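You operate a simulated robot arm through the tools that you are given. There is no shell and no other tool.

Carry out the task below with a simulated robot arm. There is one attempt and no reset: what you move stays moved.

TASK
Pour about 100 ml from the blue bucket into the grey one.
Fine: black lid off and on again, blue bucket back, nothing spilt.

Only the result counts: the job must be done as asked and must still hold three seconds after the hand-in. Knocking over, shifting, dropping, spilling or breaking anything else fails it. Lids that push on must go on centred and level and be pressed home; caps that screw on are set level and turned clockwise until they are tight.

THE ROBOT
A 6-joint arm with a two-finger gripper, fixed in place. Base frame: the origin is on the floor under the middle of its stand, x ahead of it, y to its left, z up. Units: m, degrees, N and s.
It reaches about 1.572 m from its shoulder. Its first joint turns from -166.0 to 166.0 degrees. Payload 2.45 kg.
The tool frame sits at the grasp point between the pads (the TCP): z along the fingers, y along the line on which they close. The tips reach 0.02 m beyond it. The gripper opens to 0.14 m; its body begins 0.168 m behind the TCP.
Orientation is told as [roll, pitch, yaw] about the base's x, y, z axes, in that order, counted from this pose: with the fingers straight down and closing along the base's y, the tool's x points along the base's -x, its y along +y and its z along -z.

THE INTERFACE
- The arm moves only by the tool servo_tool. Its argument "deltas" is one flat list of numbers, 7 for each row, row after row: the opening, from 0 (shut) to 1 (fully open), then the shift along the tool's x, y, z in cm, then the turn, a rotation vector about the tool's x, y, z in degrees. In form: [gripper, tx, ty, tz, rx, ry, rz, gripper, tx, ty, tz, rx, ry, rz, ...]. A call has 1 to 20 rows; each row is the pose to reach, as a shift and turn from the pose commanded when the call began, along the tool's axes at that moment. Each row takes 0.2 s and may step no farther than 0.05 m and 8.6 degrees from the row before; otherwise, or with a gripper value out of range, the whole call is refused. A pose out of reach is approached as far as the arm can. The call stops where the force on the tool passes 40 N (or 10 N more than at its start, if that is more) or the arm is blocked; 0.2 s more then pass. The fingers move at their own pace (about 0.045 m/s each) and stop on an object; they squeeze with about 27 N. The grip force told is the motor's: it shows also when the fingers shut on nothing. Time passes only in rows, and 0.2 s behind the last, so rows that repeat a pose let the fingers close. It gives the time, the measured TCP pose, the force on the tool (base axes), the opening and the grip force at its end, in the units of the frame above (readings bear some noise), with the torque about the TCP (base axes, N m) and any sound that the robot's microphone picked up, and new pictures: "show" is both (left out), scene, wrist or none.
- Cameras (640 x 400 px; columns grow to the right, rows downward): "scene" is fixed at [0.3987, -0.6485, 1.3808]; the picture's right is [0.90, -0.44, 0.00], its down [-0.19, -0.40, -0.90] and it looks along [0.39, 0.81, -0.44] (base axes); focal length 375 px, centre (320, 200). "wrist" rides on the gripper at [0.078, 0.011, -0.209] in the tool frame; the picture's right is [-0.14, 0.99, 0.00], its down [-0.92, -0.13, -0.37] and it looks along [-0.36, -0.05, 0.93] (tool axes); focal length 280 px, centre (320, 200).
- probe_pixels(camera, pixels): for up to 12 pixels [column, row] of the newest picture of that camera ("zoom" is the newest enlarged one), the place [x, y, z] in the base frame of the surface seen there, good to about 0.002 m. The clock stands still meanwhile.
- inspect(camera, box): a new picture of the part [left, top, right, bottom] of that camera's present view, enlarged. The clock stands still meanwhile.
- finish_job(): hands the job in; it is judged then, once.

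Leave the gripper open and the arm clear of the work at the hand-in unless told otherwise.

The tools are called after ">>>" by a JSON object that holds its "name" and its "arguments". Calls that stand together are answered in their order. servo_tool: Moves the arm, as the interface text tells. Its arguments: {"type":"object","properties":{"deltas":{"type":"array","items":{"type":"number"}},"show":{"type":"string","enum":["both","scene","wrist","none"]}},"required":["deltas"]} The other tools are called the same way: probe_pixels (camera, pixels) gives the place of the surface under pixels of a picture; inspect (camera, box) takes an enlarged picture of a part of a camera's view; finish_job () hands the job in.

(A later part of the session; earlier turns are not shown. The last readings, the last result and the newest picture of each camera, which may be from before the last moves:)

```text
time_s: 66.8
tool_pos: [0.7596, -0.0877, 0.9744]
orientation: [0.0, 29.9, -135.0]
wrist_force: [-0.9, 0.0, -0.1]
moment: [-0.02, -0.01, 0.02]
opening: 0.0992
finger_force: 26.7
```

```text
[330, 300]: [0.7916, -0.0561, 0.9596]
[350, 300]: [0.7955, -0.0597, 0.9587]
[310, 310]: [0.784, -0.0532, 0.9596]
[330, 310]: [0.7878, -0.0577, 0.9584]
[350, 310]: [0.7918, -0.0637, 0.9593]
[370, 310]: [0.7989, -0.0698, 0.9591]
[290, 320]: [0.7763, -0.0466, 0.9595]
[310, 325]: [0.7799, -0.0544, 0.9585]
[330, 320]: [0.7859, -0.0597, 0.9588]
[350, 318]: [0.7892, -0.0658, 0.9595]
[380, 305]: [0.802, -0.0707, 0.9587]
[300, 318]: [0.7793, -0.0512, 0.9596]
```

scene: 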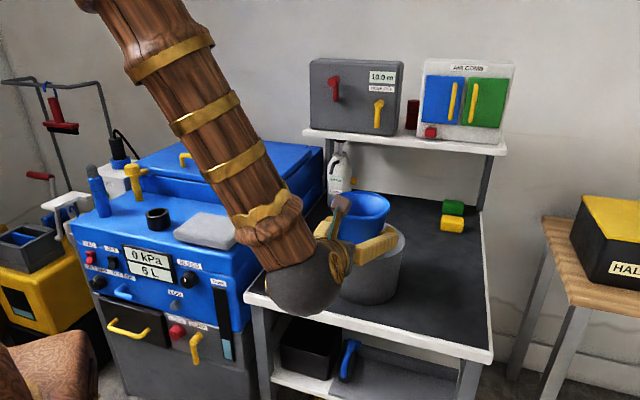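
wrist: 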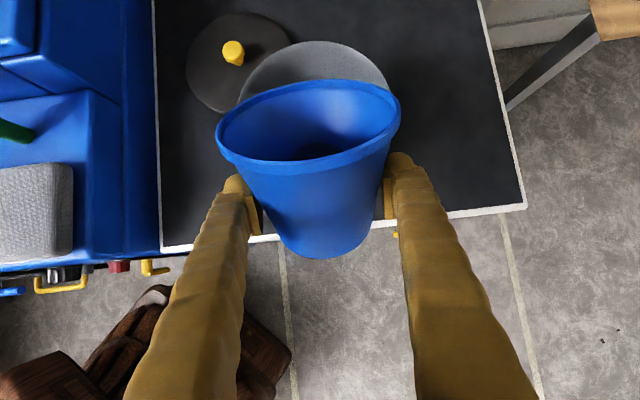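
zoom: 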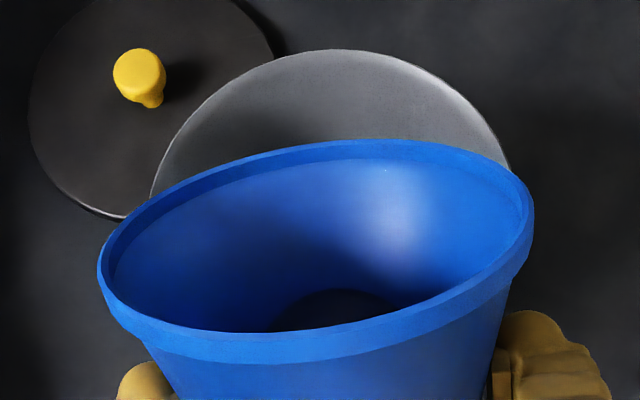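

The surface still reads 0.959. Allowing for the small forward slide in the grip, my estimates of the amount poured lie between about 88 and 103 ml. I'll bring the bucket upright again and put it back at its place, then measure both levels exactly from above.

>>> {"name": "servo_tool", "arguments": {"deltas": [0, 0, 0, 0, 0, 3, 0, 0, 0, 0, 0, 0, 8, 0, 0, 0, 0, 0, 0, 13, 0, 0, 0, 0, 0, 0, 18, 0, 0, 0, 0, 0, 0, 23, 0, 0, 0, 0, 0, 0, 28, 0, 0, 0, 0, 0, 0, 33, 0, 0, 0, 0, 0, 0, 37, 0, 0, 0, 0, 0, 0, 40, 0, 0, 0, 0, 0, 0, 40, 0], "show": "wrist"}}

>>> {"name": "inspect", "arguments": {"camera": "wrist", "box": [190, 70, 430, 280]}}

>>> {"name": "probe_pixels", "arguments": {"camera": "zoom", "pixels": [[142, 125], [491, 85], [280, 192], [350, 22], [300, 190], [330, 350], [310, 345], [350, 352], [240, 180], [400, 155], [200, 70], [450, 40]]}}

```text
time_s: 69.0
tool_pos: [0.7591, -0.0879, 0.9743]
orientation: [-0.1, 70.0, -135.1]
wrist_force: [-0.1, 0.2, -2.1]
moment: [0.01, 0.0, 0.0]
opening: 0.0992
finger_force: 26.5
```

wrist: 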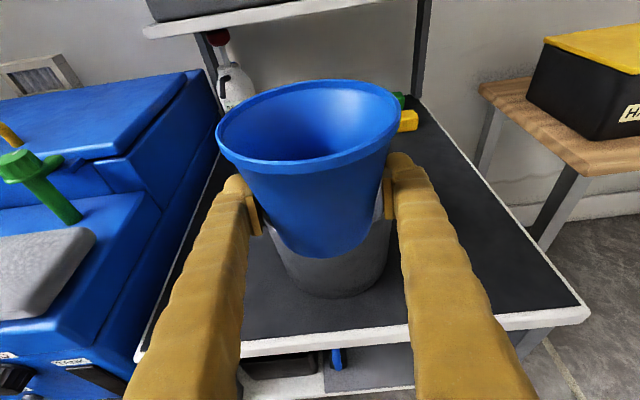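

```text
1.90 times, centred on (310, 175) of wrist
```

zoom: 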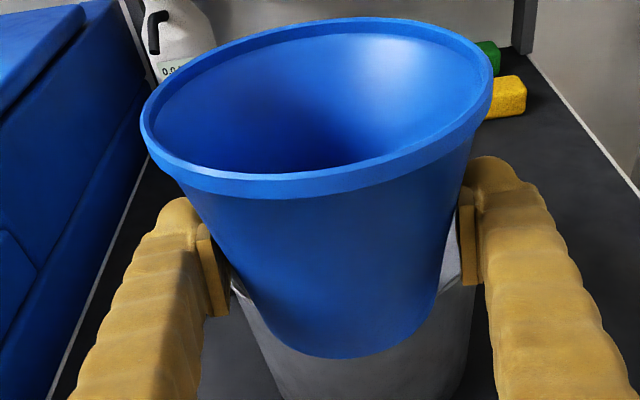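

```text
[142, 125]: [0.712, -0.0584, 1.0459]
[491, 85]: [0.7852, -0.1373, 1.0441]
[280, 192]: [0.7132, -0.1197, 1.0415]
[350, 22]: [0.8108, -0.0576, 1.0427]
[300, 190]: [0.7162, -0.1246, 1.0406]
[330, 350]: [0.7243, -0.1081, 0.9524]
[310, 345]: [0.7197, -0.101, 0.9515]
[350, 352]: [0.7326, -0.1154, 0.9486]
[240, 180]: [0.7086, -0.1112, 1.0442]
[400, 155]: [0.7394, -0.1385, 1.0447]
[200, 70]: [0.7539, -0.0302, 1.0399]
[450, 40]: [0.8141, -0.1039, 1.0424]
```

The bucket is upright. Its rim centre is at (0.760, -0.087) against the TCP at (0.759, -0.088), so I can place it precisely. I'll carry it back above its original spot and down to about 2.5 cm above the table.

>>> {"name": "servo_tool", "arguments": {"deltas": [0, 0.14, 1.0, 0.39, 0, 0, 0, 0, 0.42, 3.0, 1.17, 0, 0, 0, 0, 0.76, 5.4, 2.1, 0, 0, 0, 0, 1.1, 7.8, 3.03, 0, 0, 0, 0, 1.44, 10.2, 3.96, 0, 0, 0, 0, 1.78, 12.6, 4.9, 0, 0, 0, 0, 2.12, 15.0, 5.83, 0, 0, 0, 0, 2.46, 17.4, 6.76, 0, 0, 0, 0, 2.69, 19.0, 7.38, 0, 0, 0, 0, 2.83, 20.01, 7.77, 0, 0, 0, 0, 1.7, 20.01, 8.18, 0, 0, 0, 0, -0.55, 20.01, 9.0, 0, 0, 0, 0, -2.81, 20.01, 9.82, 0, 0, 0, 0, -5.07, 20.01, 10.64, 0, 0, 0, 0, -7.32, 20.01, 11.46, 0, 0, 0, 0, -9.58, 20.01, 12.28, 0, 0, 0, 0, -11.46, 20.01, 12.97, 0, 0, 0, 0, -11.46, 20.01, 12.97, 0, 0, 0], "show": "both"}}

```text
time_s: 72.8
tool_pos: [0.9602, -0.1708, 0.8226]
orientation: [-0.1, 70.0, -135.0]
wrist_force: [-0.3, 0.8, -1.6]
moment: [-0.01, -0.02, 0.0]
opening: 0.0989
finger_force: 27.4
```

scene: 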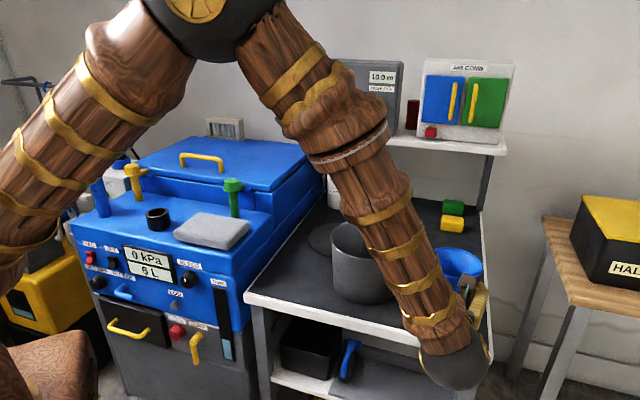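
wrist: 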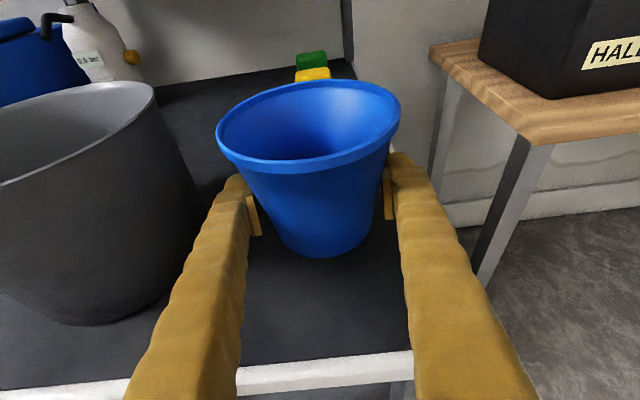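

I'm at (0.960, -0.171, 0.8226), with the bucket about 2.6 cm above the table. I'll lower 2.3 cm, then feel for contact in 1 mm steps.

>>> {"name": "servo_tool", "arguments": {"deltas": [0, -0.94, 0, 0.34, 0, 0, 0, 0, -1.6, 0, 0.58, 0, 0, 0, 0, -2.16, 0, 0.79, 0, 0, 0, 0, -2.16, 0, 0.79, 0, 0, 0], "show": "wrist"}}

>>> {"name": "probe_pixels", "arguments": {"camera": "wrist", "pixels": [[219, 135], [399, 118], [297, 174], [312, 83], [320, 250], [280, 165], [350, 160], [250, 105], [380, 95], [325, 255], [300, 255], [345, 250]]}}

```text
time_s: 73.8
tool_pos: [0.9607, -0.1712, 0.7988]
orientation: [-0.1, 69.9, -135.1]
wrist_force: [0.3, 0.0, -1.5]
moment: [-0.01, 0.01, -0.03]
opening: 0.099
finger_force: 27.6
```

wrist: 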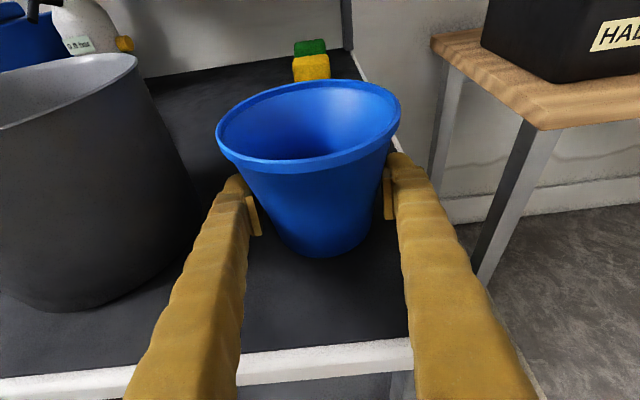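

```text
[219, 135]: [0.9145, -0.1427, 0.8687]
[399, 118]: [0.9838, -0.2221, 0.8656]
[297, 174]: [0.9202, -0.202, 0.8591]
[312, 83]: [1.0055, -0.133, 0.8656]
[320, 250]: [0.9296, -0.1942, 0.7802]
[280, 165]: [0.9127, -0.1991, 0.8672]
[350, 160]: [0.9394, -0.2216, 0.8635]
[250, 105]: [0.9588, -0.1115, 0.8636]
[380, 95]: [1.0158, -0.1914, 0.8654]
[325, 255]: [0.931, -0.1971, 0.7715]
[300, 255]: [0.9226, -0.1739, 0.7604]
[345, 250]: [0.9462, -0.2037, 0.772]
```

It's very close now; the rim reads about 0.866. I'll step down 1 mm at a time.

>>> {"name": "servo_tool", "arguments": {"deltas": [0, -0.094, 0, 0.034, 0, 0, 0, 0, -0.188, 0, 0.068, 0, 0, 0, 0, -0.188, 0, 0.068, 0, 0, 0], "show": "none"}}

```text
time_s: 74.6
tool_pos: [0.9602, -0.171, 0.7961]
orientation: [0.0, 70.0, -135.0]
wrist_force: [-0.1, 0.2, -2.1]
moment: [0.0, -0.01, -0.01]
opening: 0.0987
finger_force: 27.0
```

No contact yet. I'll go on in 1 mm steps.

>>> {"name": "servo_tool", "arguments": {"deltas": [0, -0.094, 0, 0.034, 0, 0, 0, 0, -0.094, 0, 0.034, 0, 0, 0], "show": "none"}}

>>> {"name": "servo_tool", "arguments": {"deltas": [0, -0.094, 0, 0.034, 0, 0, 0, 0, -0.094, 0, 0.034, 0, 0, 0], "show": "none"}}

```text
time_s: 75.2
tool_pos: [0.9591, -0.1715, 0.7952]
orientation: [0.1, 69.9, -135.0]
wrist_force: [-1.3, 0.5, 2.7]
moment: [0.02, -0.17, -0.03]
opening: 0.0989
finger_force: 27.5
```

```text
time_s: 75.8
tool_pos: [0.9597, -0.1716, 0.7957]
orientation: [0.0, 70.0, -135.0]
wrist_force: [-3.5, -1.4, 10.0]
moment: [0.24, -0.24, 0.07]
opening: 0.0984
finger_force: 27.0
```

The bucket is on the table (10 N up). I'll ease off 1 mm, open the fingers fully and look before withdrawing.

>>> {"name": "servo_tool", "arguments": {"deltas": [0, 0.094, 0, -0.034, 0, 0, 0, 0, 0.094, 0, -0.034, 0, 0, 0, 0.8, 0.094, 0, -0.034, 0, 0, 0, 0.9, 0.094, 0, -0.034, 0, 0, 0, 1, 0.094, 0, -0.034, 0, 0, 0, 1, 0.094, 0, -0.034, 0, 0, 0], "show": "wrist"}}

>>> {"name": "probe_pixels", "arguments": {"camera": "wrist", "pixels": [[219, 135], [399, 118], [297, 174], [312, 83], [320, 250], [280, 165], [350, 160], [250, 105], [380, 95], [325, 255], [215, 200], [410, 190]]}}

```text
time_s: 77.2
tool_pos: [0.9593, -0.1714, 0.7964]
orientation: [0.0, 70.0, -135.0]
wrist_force: [-0.3, -0.2, 0.4]
moment: [0.0, 0.03, -0.02]
opening: 0.14
finger_force: 0.1
```

wrist: 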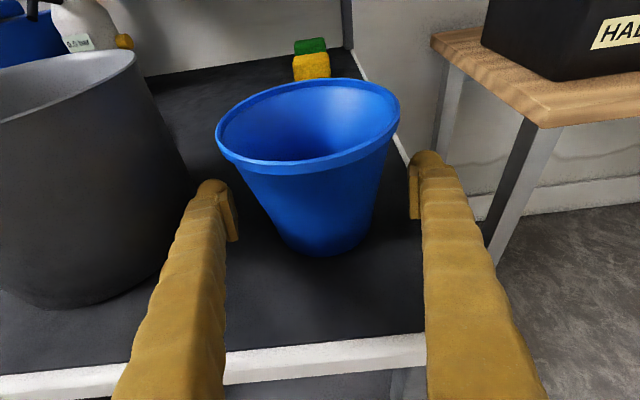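

```text
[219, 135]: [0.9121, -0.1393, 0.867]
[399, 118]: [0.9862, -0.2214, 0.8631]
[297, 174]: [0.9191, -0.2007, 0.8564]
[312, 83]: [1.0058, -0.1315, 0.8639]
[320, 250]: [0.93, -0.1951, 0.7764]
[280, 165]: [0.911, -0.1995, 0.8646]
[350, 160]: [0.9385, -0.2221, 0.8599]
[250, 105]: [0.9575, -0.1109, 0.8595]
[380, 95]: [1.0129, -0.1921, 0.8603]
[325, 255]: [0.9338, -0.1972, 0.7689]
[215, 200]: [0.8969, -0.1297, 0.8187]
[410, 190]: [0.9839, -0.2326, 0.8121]
```

The bucket stands level at its old place. I'll back straight out, then rise to the free position at z of about 1.15.

>>> {"name": "servo_tool", "arguments": {"deltas": [1, -0.68, 0, -1.88, 0, 0, 0, 1, -1.71, 0, -4.7, 0, 0, 0, 1, -3.08, 0, -8.46, 0, 0, 0, 1, -4.45, 0, -12.2, 0, 0, 0, 1, -5.47, 0, -15.0, 0, 0, 0, 1, -2.65, 0, -16.0, 0, 0, 0, 1, 1.11, 0, -17.4, 0, 0, 0, 1, 5.8, 0, -19.1, 0, 0, 0, 1, 10.5, 0, -20.8, 0, 0, 0, 1, 15.2, 0, -22.5, 0, 0, 0, 1, 19.9, 0, -24.2, 0, 0, 0, 1, 24.6, 0, -25.9, 0, 0, 0, 1, 27.4, 0, -27.0, 0, 0, 0, 1, 27.4, 0, -27.0, 0, 0, 0], "show": "both"}}

```text
time_s: 80.2
tool_pos: [0.8481, -0.2833, 1.1483]
orientation: [0.0, 70.0, -134.9]
wrist_force: [0.1, 0.6, 0.1]
moment: [-0.02, 0.01, -0.02]
opening: 0.1397
finger_force: 0.0
```

scene: 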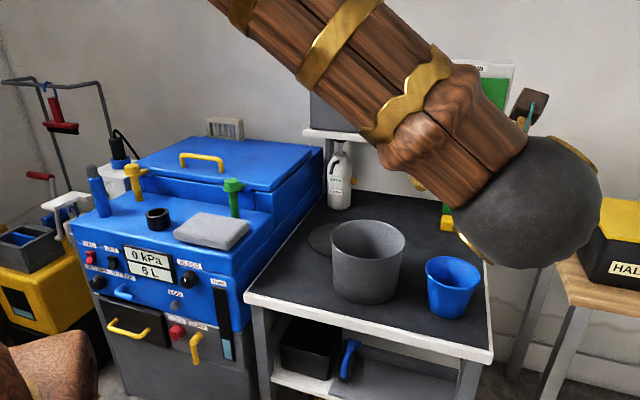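
wrist: 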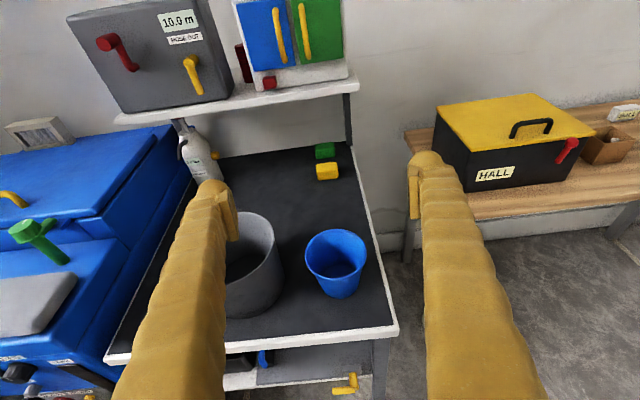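

Both vessels stand in place. I'll pitch the hand down 35° so the wrist camera looks steeply into the bucket and pot, to measure both levels before I change the hand's orientation.

>>> {"name": "servo_tool", "arguments": {"deltas": [1, 0, 0, 0, 0, -7, 0, 1, 0, 0, 0, 0, -14, 0, 1, 0, 0, 0, 0, -21, 0, 1, 0, 0, 0, 0, -28, 0, 1, 0, 0, 0, 0, -35, 0, 1, 0, 0, 0, 0, -35, 0], "show": "both"}}

>>> {"name": "inspect", "arguments": {"camera": "wrist", "box": [160, 90, 400, 240]}}

```text
time_s: 81.6
tool_pos: [0.8462, -0.2846, 1.147]
orientation: [-0.1, 34.9, -135.0]
wrist_force: [-0.1, 0.3, -0.3]
moment: [0.0, -0.01, -0.01]
opening: 0.1402
finger_force: 0.1
```

scene: 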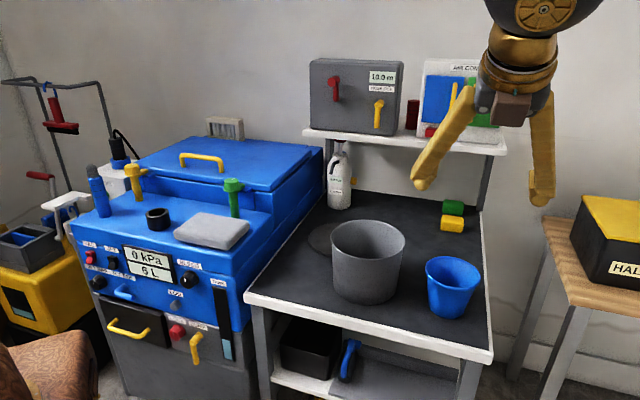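
wrist: 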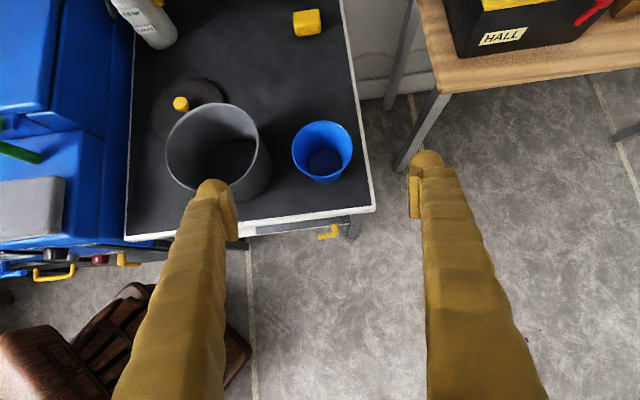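

```text
2.67 times, centred on (280, 165) of wrist
```

zoom: 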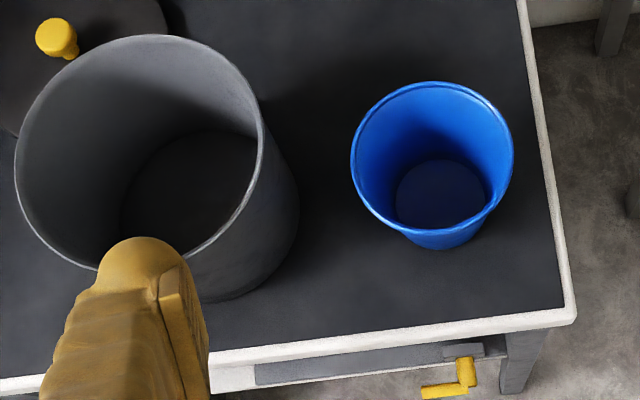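

From here I can see both vessel floors. I'll probe the bucket's liquid and rim, and the pot's liquid.

>>> {"name": "probe_pixels", "arguments": {"camera": "zoom", "pixels": [[440, 190], [420, 190], [460, 190], [440, 175], [440, 205], [425, 205], [455, 205], [430, 180], [450, 180], [470, 200], [410, 200], [440, 215]]}}

>>> {"name": "probe_pixels", "arguments": {"camera": "zoom", "pixels": [[190, 180], [170, 190], [210, 180], [190, 160], [190, 210], [160, 210], [220, 200], [150, 190], [200, 225], [230, 180], [175, 225], [210, 160]]}}

>>> {"name": "probe_pixels", "arguments": {"camera": "zoom", "pixels": [[440, 150], [440, 155], [440, 160], [440, 165], [440, 140], [440, 120], [353, 160], [511, 158], [435, 84], [430, 227], [395, 200], [485, 195]]}}

```text
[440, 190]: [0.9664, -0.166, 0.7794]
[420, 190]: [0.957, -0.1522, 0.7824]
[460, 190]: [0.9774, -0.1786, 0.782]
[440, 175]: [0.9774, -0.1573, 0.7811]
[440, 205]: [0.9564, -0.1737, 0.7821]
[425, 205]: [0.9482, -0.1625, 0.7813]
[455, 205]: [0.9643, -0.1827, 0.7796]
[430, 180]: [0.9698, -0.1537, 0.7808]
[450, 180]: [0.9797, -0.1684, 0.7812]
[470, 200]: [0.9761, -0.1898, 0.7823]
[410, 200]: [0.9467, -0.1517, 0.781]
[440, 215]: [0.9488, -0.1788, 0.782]
```

```text
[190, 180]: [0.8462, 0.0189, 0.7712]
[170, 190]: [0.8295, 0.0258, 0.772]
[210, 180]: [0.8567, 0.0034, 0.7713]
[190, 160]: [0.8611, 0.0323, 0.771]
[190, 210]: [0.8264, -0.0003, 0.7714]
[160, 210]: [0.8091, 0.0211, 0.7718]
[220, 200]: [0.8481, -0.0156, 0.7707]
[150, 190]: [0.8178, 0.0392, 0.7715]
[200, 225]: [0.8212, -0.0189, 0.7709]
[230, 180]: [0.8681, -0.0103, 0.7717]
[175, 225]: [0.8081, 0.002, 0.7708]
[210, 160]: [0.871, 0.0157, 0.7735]
```

```text
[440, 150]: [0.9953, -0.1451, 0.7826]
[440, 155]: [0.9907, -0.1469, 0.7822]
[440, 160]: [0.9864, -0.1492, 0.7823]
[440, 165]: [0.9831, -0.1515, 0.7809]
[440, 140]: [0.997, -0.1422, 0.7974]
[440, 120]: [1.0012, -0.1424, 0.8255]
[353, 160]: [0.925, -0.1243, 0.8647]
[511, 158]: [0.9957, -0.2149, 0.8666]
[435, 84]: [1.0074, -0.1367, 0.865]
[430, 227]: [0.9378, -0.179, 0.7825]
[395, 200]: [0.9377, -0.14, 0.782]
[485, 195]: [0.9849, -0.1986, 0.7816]
```

The bucket level now averages 0.7813 against 0.7991 before. That 17.8 mm drop is about 98 ml, on target. The pot shows a 4.8 mm layer, nothing is spilt, and the bucket centre is (0.960, -0.170) as at first. Next is the lid: first pitch the hand straight down, then turn it back.

>>> {"name": "servo_tool", "arguments": {"deltas": [0.6, 0, 0, 0, 0, -7, 0, 0.6, 0, 0, 0, 0, -14, 0, 0.6, 0, 0, 0, 0, -21, 0, 0.6, 0, 0, 0, 0, -28, 0, 0.6, 0, 0, 0, 0, -35, 0, 0.6, 0, 0, 0, 0, -35, 0], "show": "none"}}

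>>> {"name": "servo_tool", "arguments": {"deltas": [0.55, 0, 0, 0, 0, 0, -7.5, 0.55, 0, 0, 0, 0, 0, -15, 0.55, 0, 0, 0, 0, 0, -22.5, 0.55, 0, 0, 0, 0, 0, -30, 0.55, 0, 0, 0, 0, 0, -37.5, 0.55, 0, 0, 0, 0, 0, -45, 0.55, 0, 0, 0, 0, 0, -52.5, 0.55, 0, 0, 0, 0, 0, -60, 0.55, 0, 0, 0, 0, 0, -67.5, 0.55, 0, 0, 0, 0, 0, -75, 0.55, 0, 0, 0, 0, 0, -82.5, 0.55, 0, 0, 0, 0, 0, -90, 0.55, 0, 0, 0, 0, 0, -97.5, 0.55, 0, 0, 0, 0, 0, -105, 0.55, 0, 0, 0, 0, 0, -112.5, 0.55, 0, 0, 0, 0, 0, -120, 0.55, 0, 0, 0, 0, 0, -127.5, 0.55, 0, 0, 0, 0, 0, -135, 0.55, 0, 0, 0, 0, 0, -135], "show": "both"}}

```text
time_s: 83.0
tool_pos: [0.8461, -0.2861, 1.1456]
orientation: [0.0, -0.1, -135.0]
wrist_force: [0.3, 0.2, -0.1]
moment: [0.02, 0.02, 0.0]
opening: 0.0838
finger_force: 0.1
```

```text
time_s: 87.0
tool_pos: [0.8456, -0.2846, 1.1464]
orientation: [0.0, 0.0, 0.1]
wrist_force: [0.0, 0.7, -0.6]
moment: [-0.01, 0.01, -0.04]
opening: 0.0773
finger_force: 0.1
```

scene: 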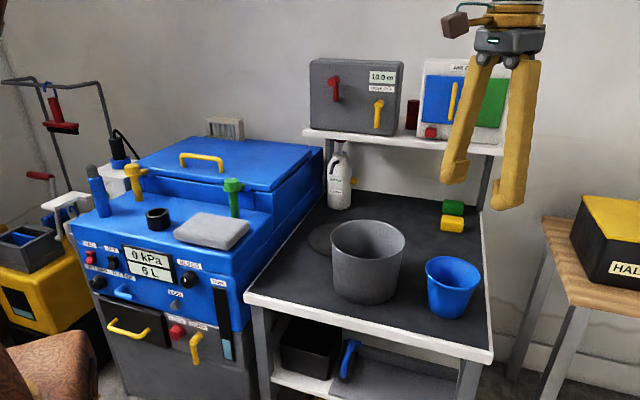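
wrist: 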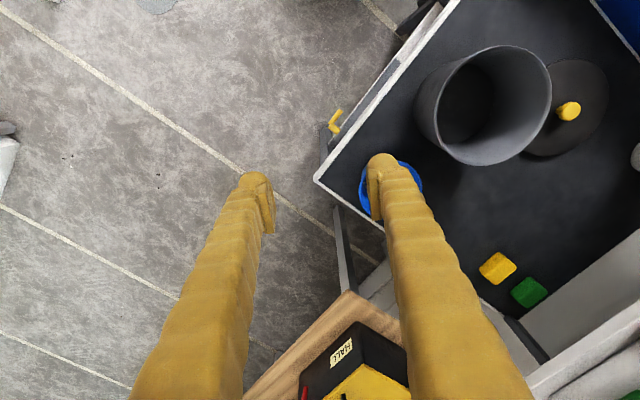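

The hand is back in its first orientation. I'll cross above the pot to a point over the lid at (0.870, 0.190), at z of about 1.05.

>>> {"name": "servo_tool", "arguments": {"deltas": [0.55, -0.1, 2, 0, 0, 0, 0, 0.55, -0.3, 6, 0, 0, 0, 0, 0.55, -0.5, 10, 0, 0, 0, 0, 0.55, -0.7, 14, 0, 0, 0, 0, 0.55, -0.9, 18, 0, 0, 0, 0, 0.55, -1.1, 22, 0.5, 0, 0, 0, 0.55, -1.3, 26, 1.5, 0, 0, 0, 0.55, -1.5, 30, 3, 0, 0, 0, 0.55, -1.7, 34, 4.5, 0, 0, 0, 0.55, -1.9, 38, 6, 0, 0, 0, 0.55, -2.1, 42, 7.5, 0, 0, 0, 0.55, -2.3, 45.5, 9, 0, 0, 0, 0.55, -2.4, 47.5, 9.5, 0, 0, 0, 0.55, -2.4, 47.5, 9.5, 0, 0, 0], "show": "wrist"}}

>>> {"name": "inspect", "arguments": {"camera": "wrist", "box": [240, 70, 400, 200]}}

```text
time_s: 90.0
tool_pos: [0.8685, 0.1905, 1.051]
orientation: [0.0, 0.0, 0.0]
wrist_force: [-0.4, -0.2, -0.6]
moment: [0.0, -0.02, -0.01]
opening: 0.0771
finger_force: 0.0
```

wrist: 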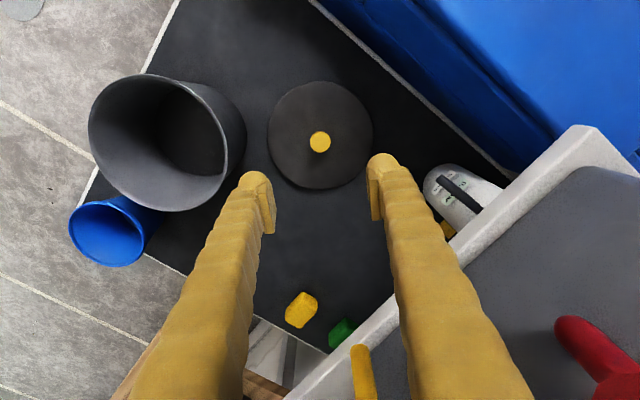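

```text
3.08 times, centred on (320, 135) of wrist
```

zoom: 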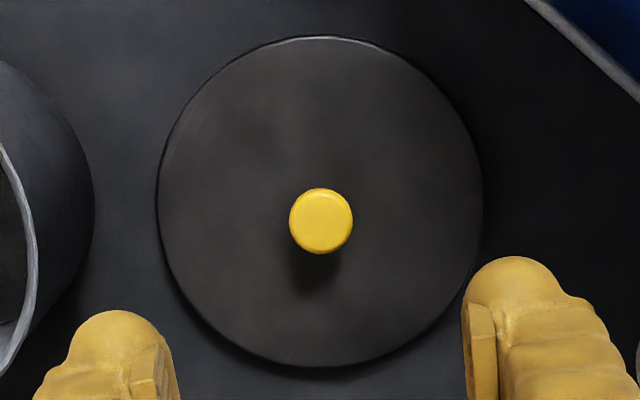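

>>> {"name": "probe_pixels", "arguments": {"camera": "zoom", "pixels": [[321, 218], [292, 218], [350, 218], [321, 193], [321, 248], [310, 210], [335, 230], [160, 205], [480, 200], [320, 40], [320, 362], [240, 120]]}}

>>> {"name": "probe_pixels", "arguments": {"camera": "wrist", "pixels": [[92, 130], [243, 140], [165, 208], [150, 77], [120, 190], [215, 170], [110, 95], [200, 85], [190, 130], [180, 120], [200, 140], [100, 165]]}}

```text
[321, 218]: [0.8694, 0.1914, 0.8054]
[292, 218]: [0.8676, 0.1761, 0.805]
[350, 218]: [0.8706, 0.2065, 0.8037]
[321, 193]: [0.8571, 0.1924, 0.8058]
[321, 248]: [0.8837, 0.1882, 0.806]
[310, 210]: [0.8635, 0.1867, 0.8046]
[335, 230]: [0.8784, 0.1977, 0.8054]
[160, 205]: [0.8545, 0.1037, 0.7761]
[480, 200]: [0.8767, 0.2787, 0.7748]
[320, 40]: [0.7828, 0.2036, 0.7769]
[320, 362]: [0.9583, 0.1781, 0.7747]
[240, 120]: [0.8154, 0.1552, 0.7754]
```

```text
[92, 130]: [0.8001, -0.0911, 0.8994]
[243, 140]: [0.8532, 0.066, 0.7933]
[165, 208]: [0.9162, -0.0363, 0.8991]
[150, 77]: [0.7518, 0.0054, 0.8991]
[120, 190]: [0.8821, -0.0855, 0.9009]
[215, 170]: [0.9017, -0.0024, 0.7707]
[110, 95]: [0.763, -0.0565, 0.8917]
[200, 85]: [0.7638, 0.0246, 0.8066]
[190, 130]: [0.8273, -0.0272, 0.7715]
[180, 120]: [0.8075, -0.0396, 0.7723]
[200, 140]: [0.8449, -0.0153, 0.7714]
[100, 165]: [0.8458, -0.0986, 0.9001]
```

The lid lies at (0.8705, 0.1912), with the knob top at 0.806. The pot rim centre is (0.834, -0.015). I'll go down over the knob to TCP z of about 0.798, the same height as at release, and close.

>>> {"name": "servo_tool", "arguments": {"deltas": [0.55, -0.1, 0.05, 3, 0, 0, 0, 0.55, -0.1, 0.05, 7, 0, 0, 0, 0.55, -0.1, 0.05, 11, 0, 0, 0, 0.55, -0.1, 0.05, 15, 0, 0, 0, 0.55, -0.1, 0.05, 19, 0, 0, 0, 0.55, -0.1, 0.05, 22, 0, 0, 0, 0.55, -0.1, 0.05, 24, 0, 0, 0, 0.55, -0.1, 0.05, 25.2, 0, 0, 0, 0.55, -0.1, 0.05, 25.2, 0, 0, 0], "show": "wrist"}}

```text
time_s: 92.0
tool_pos: [0.8711, 0.1902, 0.7993]
orientation: [0.1, 0.0, 0.1]
wrist_force: [0.3, -0.5, -0.6]
moment: [-0.03, 0.04, -0.04]
opening: 0.077
finger_force: 0.1
```

wrist: 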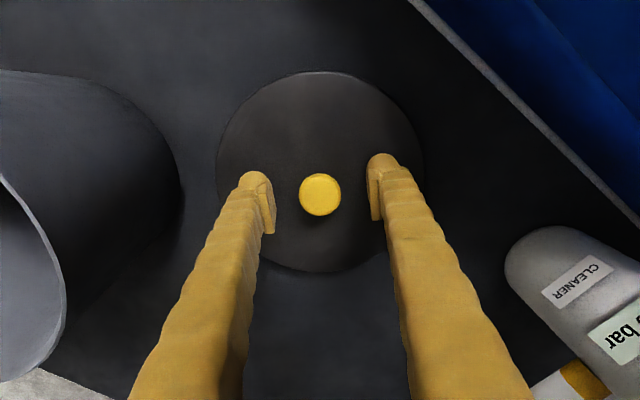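

The knob sits centrally between the pads at the right height (TCP 0.799). I'll close on it.

>>> {"name": "servo_tool", "arguments": {"deltas": [0, 0, 0, 0, 0, 0, 0, 0, 0, 0, 0, 0, 0, 0, 0, 0, 0, 0, 0, 0, 0, 0, 0, 0, 0, 0, 0, 0, 0, 0, 0, 0, 0, 0, 0], "show": "wrist"}}

```text
time_s: 93.2
tool_pos: [0.8718, 0.1915, 0.7998]
orientation: [0.0, 0.0, 0.1]
wrist_force: [-0.7, 0.8, 1.5]
moment: [0.23, 0.0, -0.02]
opening: 0.03
finger_force: 26.9
```

wrist: 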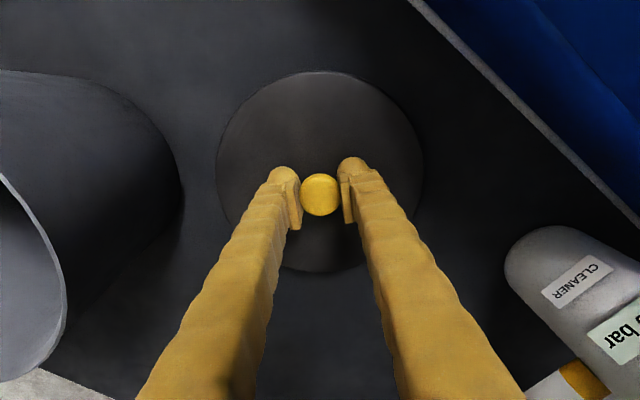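

The knob is gripped (opening 0.030). I'll lift gently, then carry the lid over the pot at a safe height.

>>> {"name": "servo_tool", "arguments": {"deltas": [0, 0, 0, -0.5, 0, 0, 0, 0, 0, 0, -1.5, 0, 0, 0, 0, 0, 0, -4, 0, 0, 0, 0, 0, 0, -7.5, 0, 0, 0, 0, 0, 0, -11, 0, 0, 0, 0, 0, 0, -14.5, 0, 0, 0, 0, 0, 0, -18, 0, 0, 0, 0, 0, 0, -20, 0, 0, 0, 0, 0.3, -1.5, -20, 0, 0, 0, 0, 0.9, -4.5, -20, 0, 0, 0, 0, 1.5, -7.8, -20, 0, 0, 0, 0, 2.1, -11, -20, 0, 0, 0, 0, 2.7, -14.2, -20, 0, 0, 0, 0, 3.3, -17.4, -20, 0, 0, 0, 0, 3.7, -19.5, -20, 0, 0, 0, 0, 3.86, -20.33, -20, 0, 0, 0, 0, 3.86, -20.33, -20, 0, 0, 0, 0, 3.86, -20.33, -20, 0, 0, 0], "show": "both"}}

```text
time_s: 97.0
tool_pos: [0.8312, -0.0122, 0.9987]
orientation: [0.0, -0.2, 0.0]
wrist_force: [-0.5, 0.4, -1.7]
moment: [-0.01, 0.02, 0.02]
opening: 0.0297
finger_force: 26.7
```

scene: 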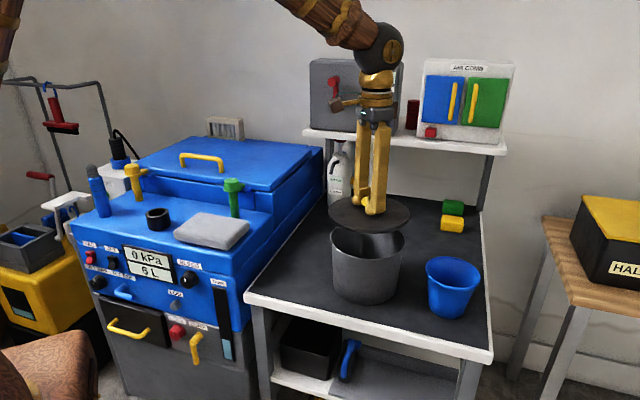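
wrist: 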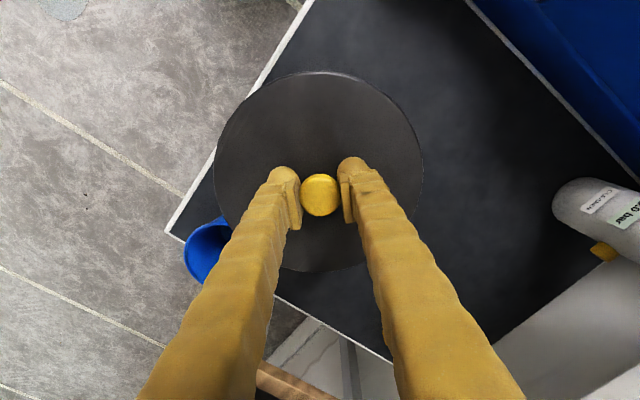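

The lid hangs over the pot. I'll probe its edge and top for centring and level, and the pot's rim where it's visible.

>>> {"name": "probe_pixels", "arguments": {"camera": "wrist", "pixels": [[219, 175], [420, 160], [318, 75], [322, 269], [260, 105], [385, 105], [245, 235], [400, 220], [320, 120], [260, 160], [380, 150], [322, 250]]}}

>>> {"name": "inspect", "arguments": {"camera": "scene", "box": [310, 180, 430, 310]}}

```text
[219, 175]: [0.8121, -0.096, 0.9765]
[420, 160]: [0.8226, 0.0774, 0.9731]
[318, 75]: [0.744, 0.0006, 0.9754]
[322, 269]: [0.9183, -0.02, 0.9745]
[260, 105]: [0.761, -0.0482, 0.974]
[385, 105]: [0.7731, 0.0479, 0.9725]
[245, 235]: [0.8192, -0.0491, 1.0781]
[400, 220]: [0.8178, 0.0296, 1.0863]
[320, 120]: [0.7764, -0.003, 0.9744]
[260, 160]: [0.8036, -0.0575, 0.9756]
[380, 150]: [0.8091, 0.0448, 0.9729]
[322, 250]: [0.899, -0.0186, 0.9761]
```

```text
3.08 times, centred on (370, 245) of scene
```

zoom: 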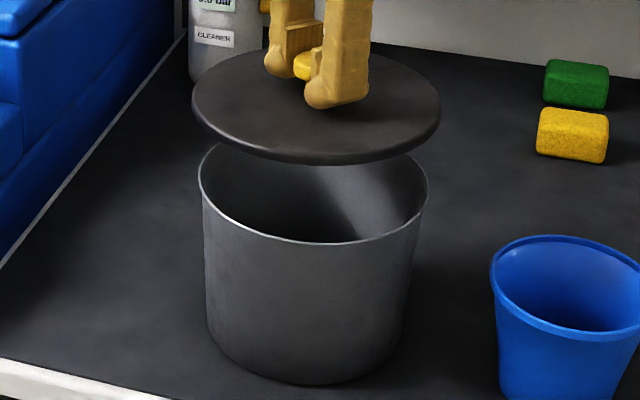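

The lid is nearly level, with the -y side reading 2–3 mm high. I'll take more points on the pot's rim and the lid's edge in the enlarged scene view to judge the centring.

>>> {"name": "probe_pixels", "arguments": {"camera": "zoom", "pixels": [[202, 200], [215, 213], [235, 225], [260, 234], [290, 240], [320, 242], [350, 240], [380, 233], [405, 222], [422, 207], [427, 190], [199, 180]]}}

>>> {"name": "probe_pixels", "arguments": {"camera": "zoom", "pixels": [[196, 100], [202, 118], [220, 132], [250, 145], [290, 153], [330, 154], [370, 148], [405, 135], [428, 118], [437, 100], [300, 120], [240, 75]]}}

>>> {"name": "inspect", "arguments": {"camera": "wrist", "box": [200, 60, 440, 290]}}

```text
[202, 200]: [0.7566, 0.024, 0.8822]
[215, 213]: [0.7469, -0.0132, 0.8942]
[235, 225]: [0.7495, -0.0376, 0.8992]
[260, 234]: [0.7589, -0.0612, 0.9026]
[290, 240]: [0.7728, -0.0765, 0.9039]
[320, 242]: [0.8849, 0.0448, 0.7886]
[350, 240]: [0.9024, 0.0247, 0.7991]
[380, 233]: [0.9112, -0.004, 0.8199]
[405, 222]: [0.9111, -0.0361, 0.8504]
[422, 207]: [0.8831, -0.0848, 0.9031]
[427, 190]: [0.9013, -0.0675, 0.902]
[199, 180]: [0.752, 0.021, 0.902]
```

```text
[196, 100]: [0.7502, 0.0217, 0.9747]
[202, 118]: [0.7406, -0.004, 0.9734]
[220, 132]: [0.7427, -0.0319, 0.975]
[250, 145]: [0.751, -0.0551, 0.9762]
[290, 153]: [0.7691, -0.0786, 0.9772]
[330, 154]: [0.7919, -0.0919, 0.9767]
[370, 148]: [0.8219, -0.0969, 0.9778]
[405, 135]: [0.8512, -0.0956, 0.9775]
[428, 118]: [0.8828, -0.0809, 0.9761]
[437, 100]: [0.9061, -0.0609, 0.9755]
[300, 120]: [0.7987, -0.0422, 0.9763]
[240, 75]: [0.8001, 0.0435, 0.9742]
```

```text
1.74 times, centred on (320, 175) of wrist
```

zoom: 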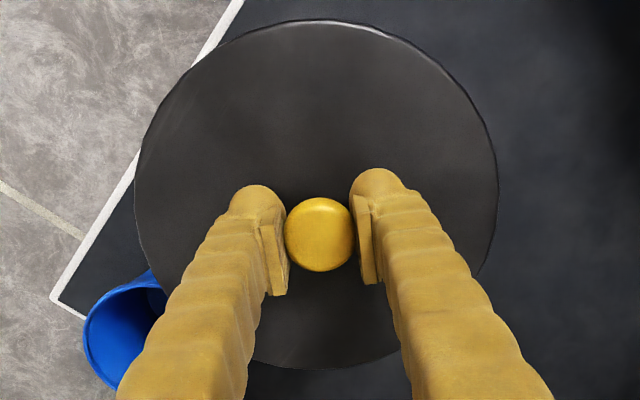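

The lid seems tilted about 1.4° (-y side up) and perhaps 2–4 mm off centre. I'll lower it to the height of my first lift-off picture (TCP z 0.944), where lid and rim were concentric, so I can compare the same crop directly.

>>> {"name": "servo_tool", "arguments": {"deltas": [0, -0.05, 0, 1.5, 0, 0, 0, 0, -0.05, 0, 3, 0, 0, 0, 0, -0.05, 0, 4.2, 0, 0, 0, 0, -0.05, 0, 5, 0, 0, 0, 0, -0.05, 0, 5.4, 0, 0, 0, 0, -0.05, 0, 5.4, 0, 0, 0], "show": "wrist"}}

>>> {"name": "inspect", "arguments": {"camera": "scene", "box": [310, 200, 430, 320]}}

```text
time_s: 98.4
tool_pos: [0.8326, -0.012, 0.9436]
orientation: [0.0, 0.0, 0.0]
wrist_force: [-0.2, -0.2, -0.8]
moment: [0.01, 0.01, -0.02]
opening: 0.0299
finger_force: 26.8
```

wrist: 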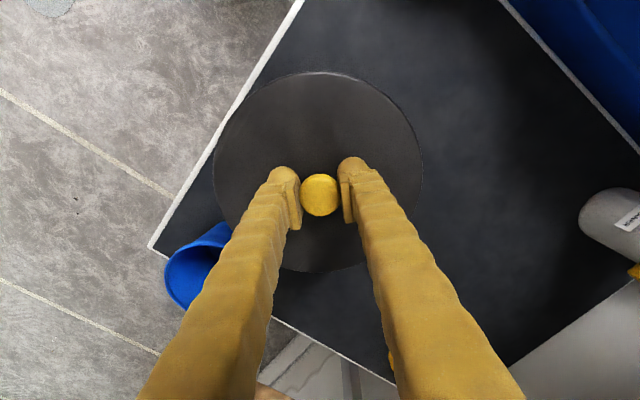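

```text
3.33 times, centred on (370, 260) of scene
```

zoom: 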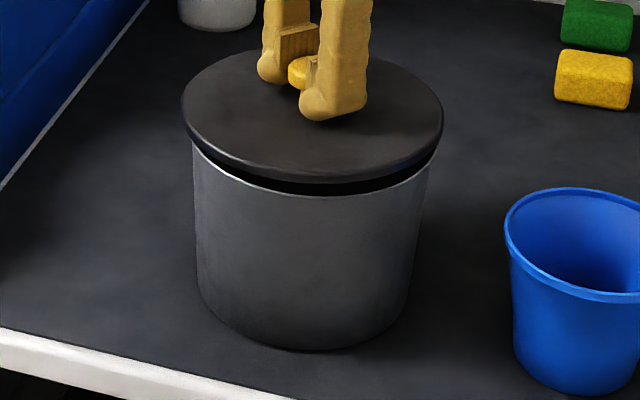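

In the same crop the lid sits over the pot almost as before, so it's concentric within 1–2 mm. I'll probe lid-top points along y and x to quantify the tilt.

>>> {"name": "probe_pixels", "arguments": {"camera": "wrist", "pixels": [[222, 160], [230, 175], [228, 145], [240, 170], [245, 130], [225, 180], [415, 160], [408, 175], [410, 145], [400, 190], [395, 130], [413, 170]]}}

>>> {"name": "probe_pixels", "arguments": {"camera": "wrist", "pixels": [[318, 80], [300, 85], [335, 85], [318, 95], [285, 90], [350, 90], [318, 265], [305, 262], [335, 262], [318, 250], [345, 255], [300, 250]]}}

>>> {"name": "probe_pixels", "arguments": {"camera": "zoom", "pixels": [[200, 140], [230, 160], [270, 170], [310, 173], [350, 170], [390, 160], [425, 140], [200, 160], [240, 183], [300, 194], [360, 190], [415, 172]]}}

```text
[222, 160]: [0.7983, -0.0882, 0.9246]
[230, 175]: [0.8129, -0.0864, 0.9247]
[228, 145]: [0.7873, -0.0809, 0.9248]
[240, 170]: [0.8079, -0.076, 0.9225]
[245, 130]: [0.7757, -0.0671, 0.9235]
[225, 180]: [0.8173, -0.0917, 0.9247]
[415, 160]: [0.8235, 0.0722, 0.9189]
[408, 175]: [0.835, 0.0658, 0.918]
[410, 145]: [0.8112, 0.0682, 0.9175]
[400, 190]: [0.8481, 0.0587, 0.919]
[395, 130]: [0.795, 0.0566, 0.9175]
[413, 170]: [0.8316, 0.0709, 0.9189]
```

```text
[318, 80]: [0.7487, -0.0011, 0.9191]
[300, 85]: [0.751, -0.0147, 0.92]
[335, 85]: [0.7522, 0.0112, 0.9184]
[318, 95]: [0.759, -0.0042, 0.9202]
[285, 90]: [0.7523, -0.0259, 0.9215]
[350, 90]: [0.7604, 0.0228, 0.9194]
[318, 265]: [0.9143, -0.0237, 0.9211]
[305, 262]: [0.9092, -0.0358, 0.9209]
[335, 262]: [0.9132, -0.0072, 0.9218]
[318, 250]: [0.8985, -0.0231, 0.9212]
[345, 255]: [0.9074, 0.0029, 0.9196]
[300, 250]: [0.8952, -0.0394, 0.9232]
```

```text
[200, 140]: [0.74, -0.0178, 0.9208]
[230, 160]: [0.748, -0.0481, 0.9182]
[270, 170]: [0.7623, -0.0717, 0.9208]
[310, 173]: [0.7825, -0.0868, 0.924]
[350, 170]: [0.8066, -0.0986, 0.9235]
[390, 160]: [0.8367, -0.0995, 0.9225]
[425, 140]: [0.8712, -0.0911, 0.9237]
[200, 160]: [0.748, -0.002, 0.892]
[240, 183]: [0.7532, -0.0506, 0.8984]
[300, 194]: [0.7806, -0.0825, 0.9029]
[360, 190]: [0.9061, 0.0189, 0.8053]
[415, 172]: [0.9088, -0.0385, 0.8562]
```

The lid is tilted 2.3° about x (-y side high) and level along x. I'll roll the hand by 2.3° to level the lid, then check again.

>>> {"name": "servo_tool", "arguments": {"deltas": [0, 0, 0, 0, -0.8, 0, 0, 0, 0, 0, 0, -1.6, 0, 0, 0, 0, 0, 0, -2.3, 0, 0, 0, 0, 0, 0, -2.3, 0, 0], "show": "wrist"}}

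>>> {"name": "probe_pixels", "arguments": {"camera": "wrist", "pixels": [[222, 160], [230, 175], [228, 145], [240, 170], [245, 130], [225, 180], [415, 160], [408, 175], [410, 145], [400, 190], [395, 130], [413, 170]]}}

>>> {"name": "probe_pixels", "arguments": {"camera": "wrist", "pixels": [[318, 80], [300, 85], [335, 85], [318, 95], [285, 90], [350, 90], [318, 265], [305, 262], [335, 262], [318, 250], [345, 255], [300, 250]]}}

>>> {"name": "inspect", "arguments": {"camera": "scene", "box": [310, 200, 430, 320]}}

```text
time_s: 99.4
tool_pos: [0.8333, -0.0128, 0.9449]
orientation: [2.3, 0.1, 0.1]
wrist_force: [0.5, 0.3, -1.3]
moment: [0.0, -0.02, 0.0]
opening: 0.0298
finger_force: 26.6
```

wrist: 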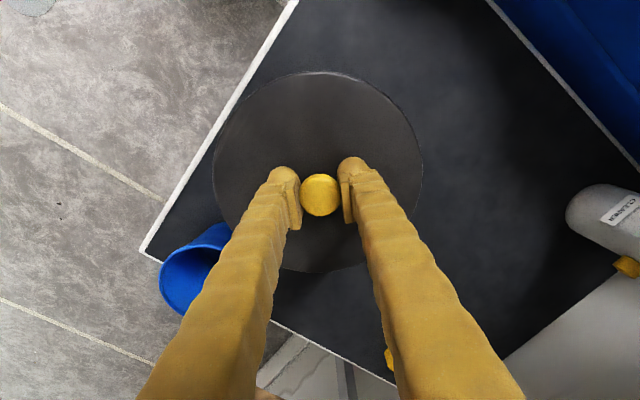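

```text
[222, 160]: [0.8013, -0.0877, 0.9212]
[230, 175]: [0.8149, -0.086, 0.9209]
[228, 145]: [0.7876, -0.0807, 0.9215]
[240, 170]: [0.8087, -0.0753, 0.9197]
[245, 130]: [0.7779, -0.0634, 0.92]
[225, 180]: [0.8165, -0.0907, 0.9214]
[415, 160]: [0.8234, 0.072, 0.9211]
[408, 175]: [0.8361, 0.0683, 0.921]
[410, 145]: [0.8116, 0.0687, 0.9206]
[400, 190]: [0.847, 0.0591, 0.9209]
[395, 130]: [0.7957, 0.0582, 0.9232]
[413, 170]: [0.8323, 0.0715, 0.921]
```

```text
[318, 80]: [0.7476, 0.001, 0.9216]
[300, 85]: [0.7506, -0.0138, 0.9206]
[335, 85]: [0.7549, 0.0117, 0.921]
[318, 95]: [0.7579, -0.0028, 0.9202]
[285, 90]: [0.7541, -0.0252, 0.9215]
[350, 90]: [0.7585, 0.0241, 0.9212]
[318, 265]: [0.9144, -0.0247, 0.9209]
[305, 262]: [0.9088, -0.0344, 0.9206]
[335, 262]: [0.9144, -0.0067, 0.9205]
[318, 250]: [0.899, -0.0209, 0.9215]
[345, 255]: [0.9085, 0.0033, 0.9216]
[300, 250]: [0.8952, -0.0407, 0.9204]
```

```text
3.33 times, centred on (370, 260) of scene
```

zoom: 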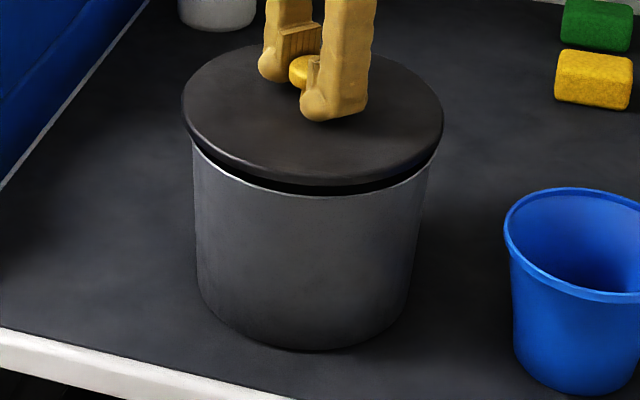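

The lid is now level within about 0.5 mm. I'll measure its centre from edge points in an enlarged wrist view, and the pot's rim from the enlarged scene.

>>> {"name": "probe_pixels", "arguments": {"camera": "zoom", "pixels": [[194, 142], [193, 150], [200, 160], [215, 172], [240, 182], [270, 190], [300, 194], [330, 194], [365, 189], [395, 180], [420, 168], [433, 155]]}}

>>> {"name": "inspect", "arguments": {"camera": "wrist", "box": [200, 60, 440, 290]}}

```text
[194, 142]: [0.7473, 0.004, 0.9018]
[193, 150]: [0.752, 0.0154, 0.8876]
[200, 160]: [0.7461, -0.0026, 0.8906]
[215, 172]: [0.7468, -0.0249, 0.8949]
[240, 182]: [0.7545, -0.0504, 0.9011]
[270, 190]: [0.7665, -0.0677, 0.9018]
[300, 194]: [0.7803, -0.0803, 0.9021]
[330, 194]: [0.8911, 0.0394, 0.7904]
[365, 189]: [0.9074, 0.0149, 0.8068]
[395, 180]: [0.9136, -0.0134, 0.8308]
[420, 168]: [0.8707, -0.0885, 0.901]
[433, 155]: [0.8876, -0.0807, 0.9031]
```

```text
1.74 times, centred on (320, 175) of wrist
```

zoom: 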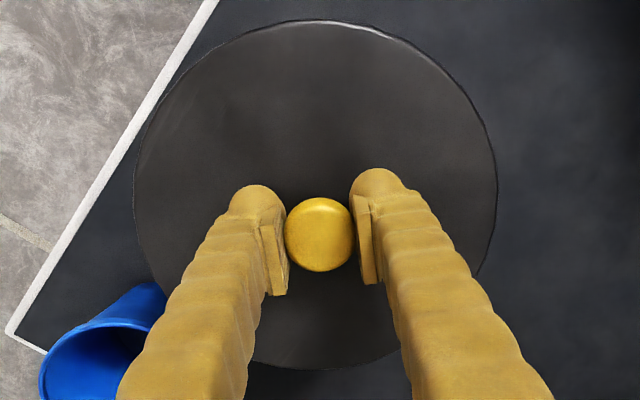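

>>> {"name": "probe_pixels", "arguments": {"camera": "zoom", "pixels": [[137, 200], [137, 180], [140, 220], [494, 190], [494, 175], [493, 210], [318, 23], [300, 24], [340, 25], [315, 366], [300, 366], [330, 365]]}}

>>> {"name": "probe_pixels", "arguments": {"camera": "zoom", "pixels": [[192, 81], [442, 80], [212, 64], [425, 62], [150, 135], [482, 130], [170, 108], [465, 105], [275, 362], [370, 358], [230, 50], [405, 45]]}}

```text
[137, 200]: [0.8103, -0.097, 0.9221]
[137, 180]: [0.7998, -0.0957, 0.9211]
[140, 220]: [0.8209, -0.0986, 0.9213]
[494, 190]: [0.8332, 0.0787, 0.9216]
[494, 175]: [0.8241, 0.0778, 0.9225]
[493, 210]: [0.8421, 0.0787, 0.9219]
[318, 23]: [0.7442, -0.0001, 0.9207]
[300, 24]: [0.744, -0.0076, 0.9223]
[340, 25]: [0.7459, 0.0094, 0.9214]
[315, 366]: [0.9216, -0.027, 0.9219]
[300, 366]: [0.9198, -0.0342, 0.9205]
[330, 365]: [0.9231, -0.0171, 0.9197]
```

```text
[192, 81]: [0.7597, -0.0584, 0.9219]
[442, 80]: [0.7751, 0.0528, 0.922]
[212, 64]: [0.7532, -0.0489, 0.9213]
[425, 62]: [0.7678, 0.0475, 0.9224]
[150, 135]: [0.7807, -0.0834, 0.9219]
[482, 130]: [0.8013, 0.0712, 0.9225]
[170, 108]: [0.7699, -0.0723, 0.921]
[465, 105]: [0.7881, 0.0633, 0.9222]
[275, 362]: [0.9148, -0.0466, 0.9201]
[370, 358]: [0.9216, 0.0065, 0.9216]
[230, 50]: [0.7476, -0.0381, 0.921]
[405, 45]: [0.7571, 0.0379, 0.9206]
```

The lid centre is about (0.8335, -0.011) and the pot centre about (0.8325, -0.014). I'll shift the lid by (-0.5, -2) mm and lower it to about 2 mm above its seat.

>>> {"name": "servo_tool", "arguments": {"deltas": [0, 0.05, -0.2, 0, 0, 0, 0, 0, 0.05, -0.21, 0.3, 0, 0, 0, 0, 0.05, -0.22, 0.5, 0, 0, 0, 0, 0.05, -0.23, 0.7, 0, 0, 0, 0, 0.05, -0.23, 0.7, 0, 0, 0], "show": "wrist"}}

>>> {"name": "inspect", "arguments": {"camera": "scene", "box": [320, 205, 420, 275]}}

```text
time_s: 100.6
tool_pos: [0.8324, -0.0128, 0.9378]
orientation: [2.4, 0.0, 0.0]
wrist_force: [0.0, -0.1, -1.3]
moment: [-0.04, 0.03, -0.01]
opening: 0.0297
finger_force: 27.3
```

wrist: 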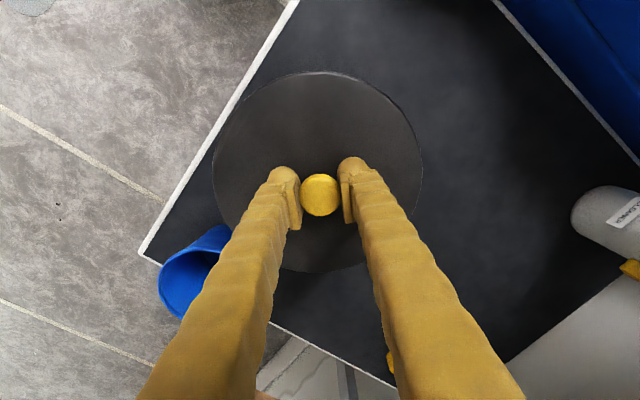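

```text
5.71 times, centred on (370, 240) of scene
```

zoom: 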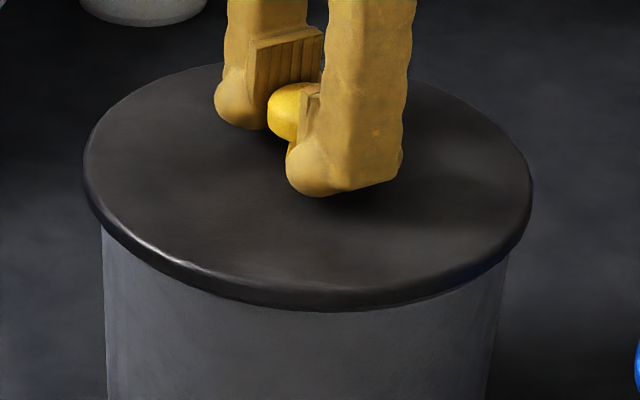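

The lid's overhang on both sides looks as it did at the start. I'll lower in 1 mm steps onto the seat and watch the force.

>>> {"name": "servo_tool", "arguments": {"deltas": [0, 0, 0, 0.1, 0, 0, 0, 0, 0, 0, 0.2, 0, 0, 0, 0, 0, 0, 0.2, 0, 0, 0], "show": "none"}}

>>> {"name": "servo_tool", "arguments": {"deltas": [0, 0, 0, 0.1, 0, 0, 0, 0, 0, 0, 0.1, 0, 0, 0], "show": "none"}}

```text
time_s: 101.4
tool_pos: [0.8325, -0.0132, 0.9359]
orientation: [2.3, 0.0, 0.0]
wrist_force: [0.5, 0.9, -0.1]
moment: [0.01, -0.01, 0.02]
opening: 0.0298
finger_force: 27.3
```

```text
time_s: 102.0
tool_pos: [0.8329, -0.0153, 0.9345]
orientation: [2.3, 0.0, -0.1]
wrist_force: [0.7, -0.2, 1.8]
moment: [0.17, 0.05, 0.03]
opening: 0.03
finger_force: 27.2
```

Contact is starting at TCP z 0.9345, practically the seated height. I'll press on down step by step.

>>> {"name": "servo_tool", "arguments": {"deltas": [0, 0, 0, 0.1, 0, 0, 0, 0, 0, 0, 0.1, 0, 0, 0], "show": "none"}}

>>> {"name": "servo_tool", "arguments": {"deltas": [0, 0, 0, 0.1, 0, 0, 0, 0, 0, 0, 0.1, 0, 0, 0], "show": "wrist"}}

>>> {"name": "inspect", "arguments": {"camera": "scene", "box": [320, 205, 420, 275]}}

```text
time_s: 102.6
tool_pos: [0.8321, -0.0134, 0.9353]
orientation: [2.3, -0.1, 0.0]
wrist_force: [-3.5, -2.7, 16.9]
moment: [0.13, 0.07, 0.0]
opening: 0.0298
finger_force: 27.3
```

```text
time_s: 103.2
tool_pos: [0.8327, -0.0127, 0.9324]
orientation: [2.3, -0.1, 0.0]
wrist_force: [1.4, -3.5, 29.5]
moment: [0.05, -0.06, -0.01]
opening: 0.0296
finger_force: 27.1
```

wrist: 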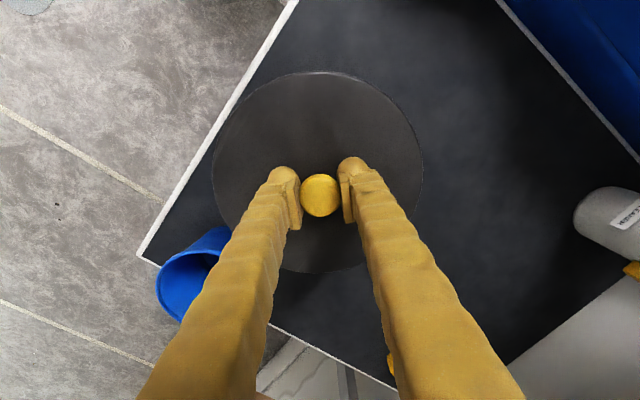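

```text
5.71 times, centred on (370, 240) of scene
```

zoom: 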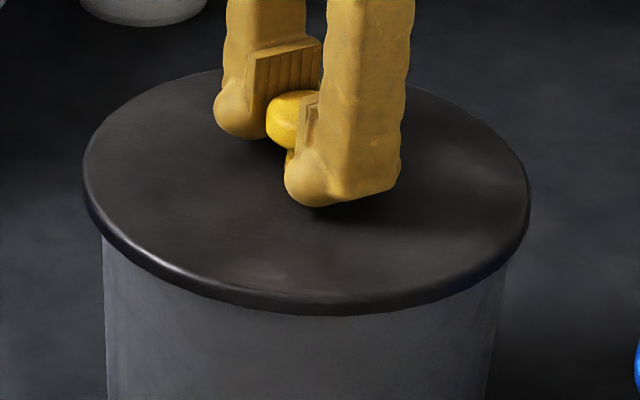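

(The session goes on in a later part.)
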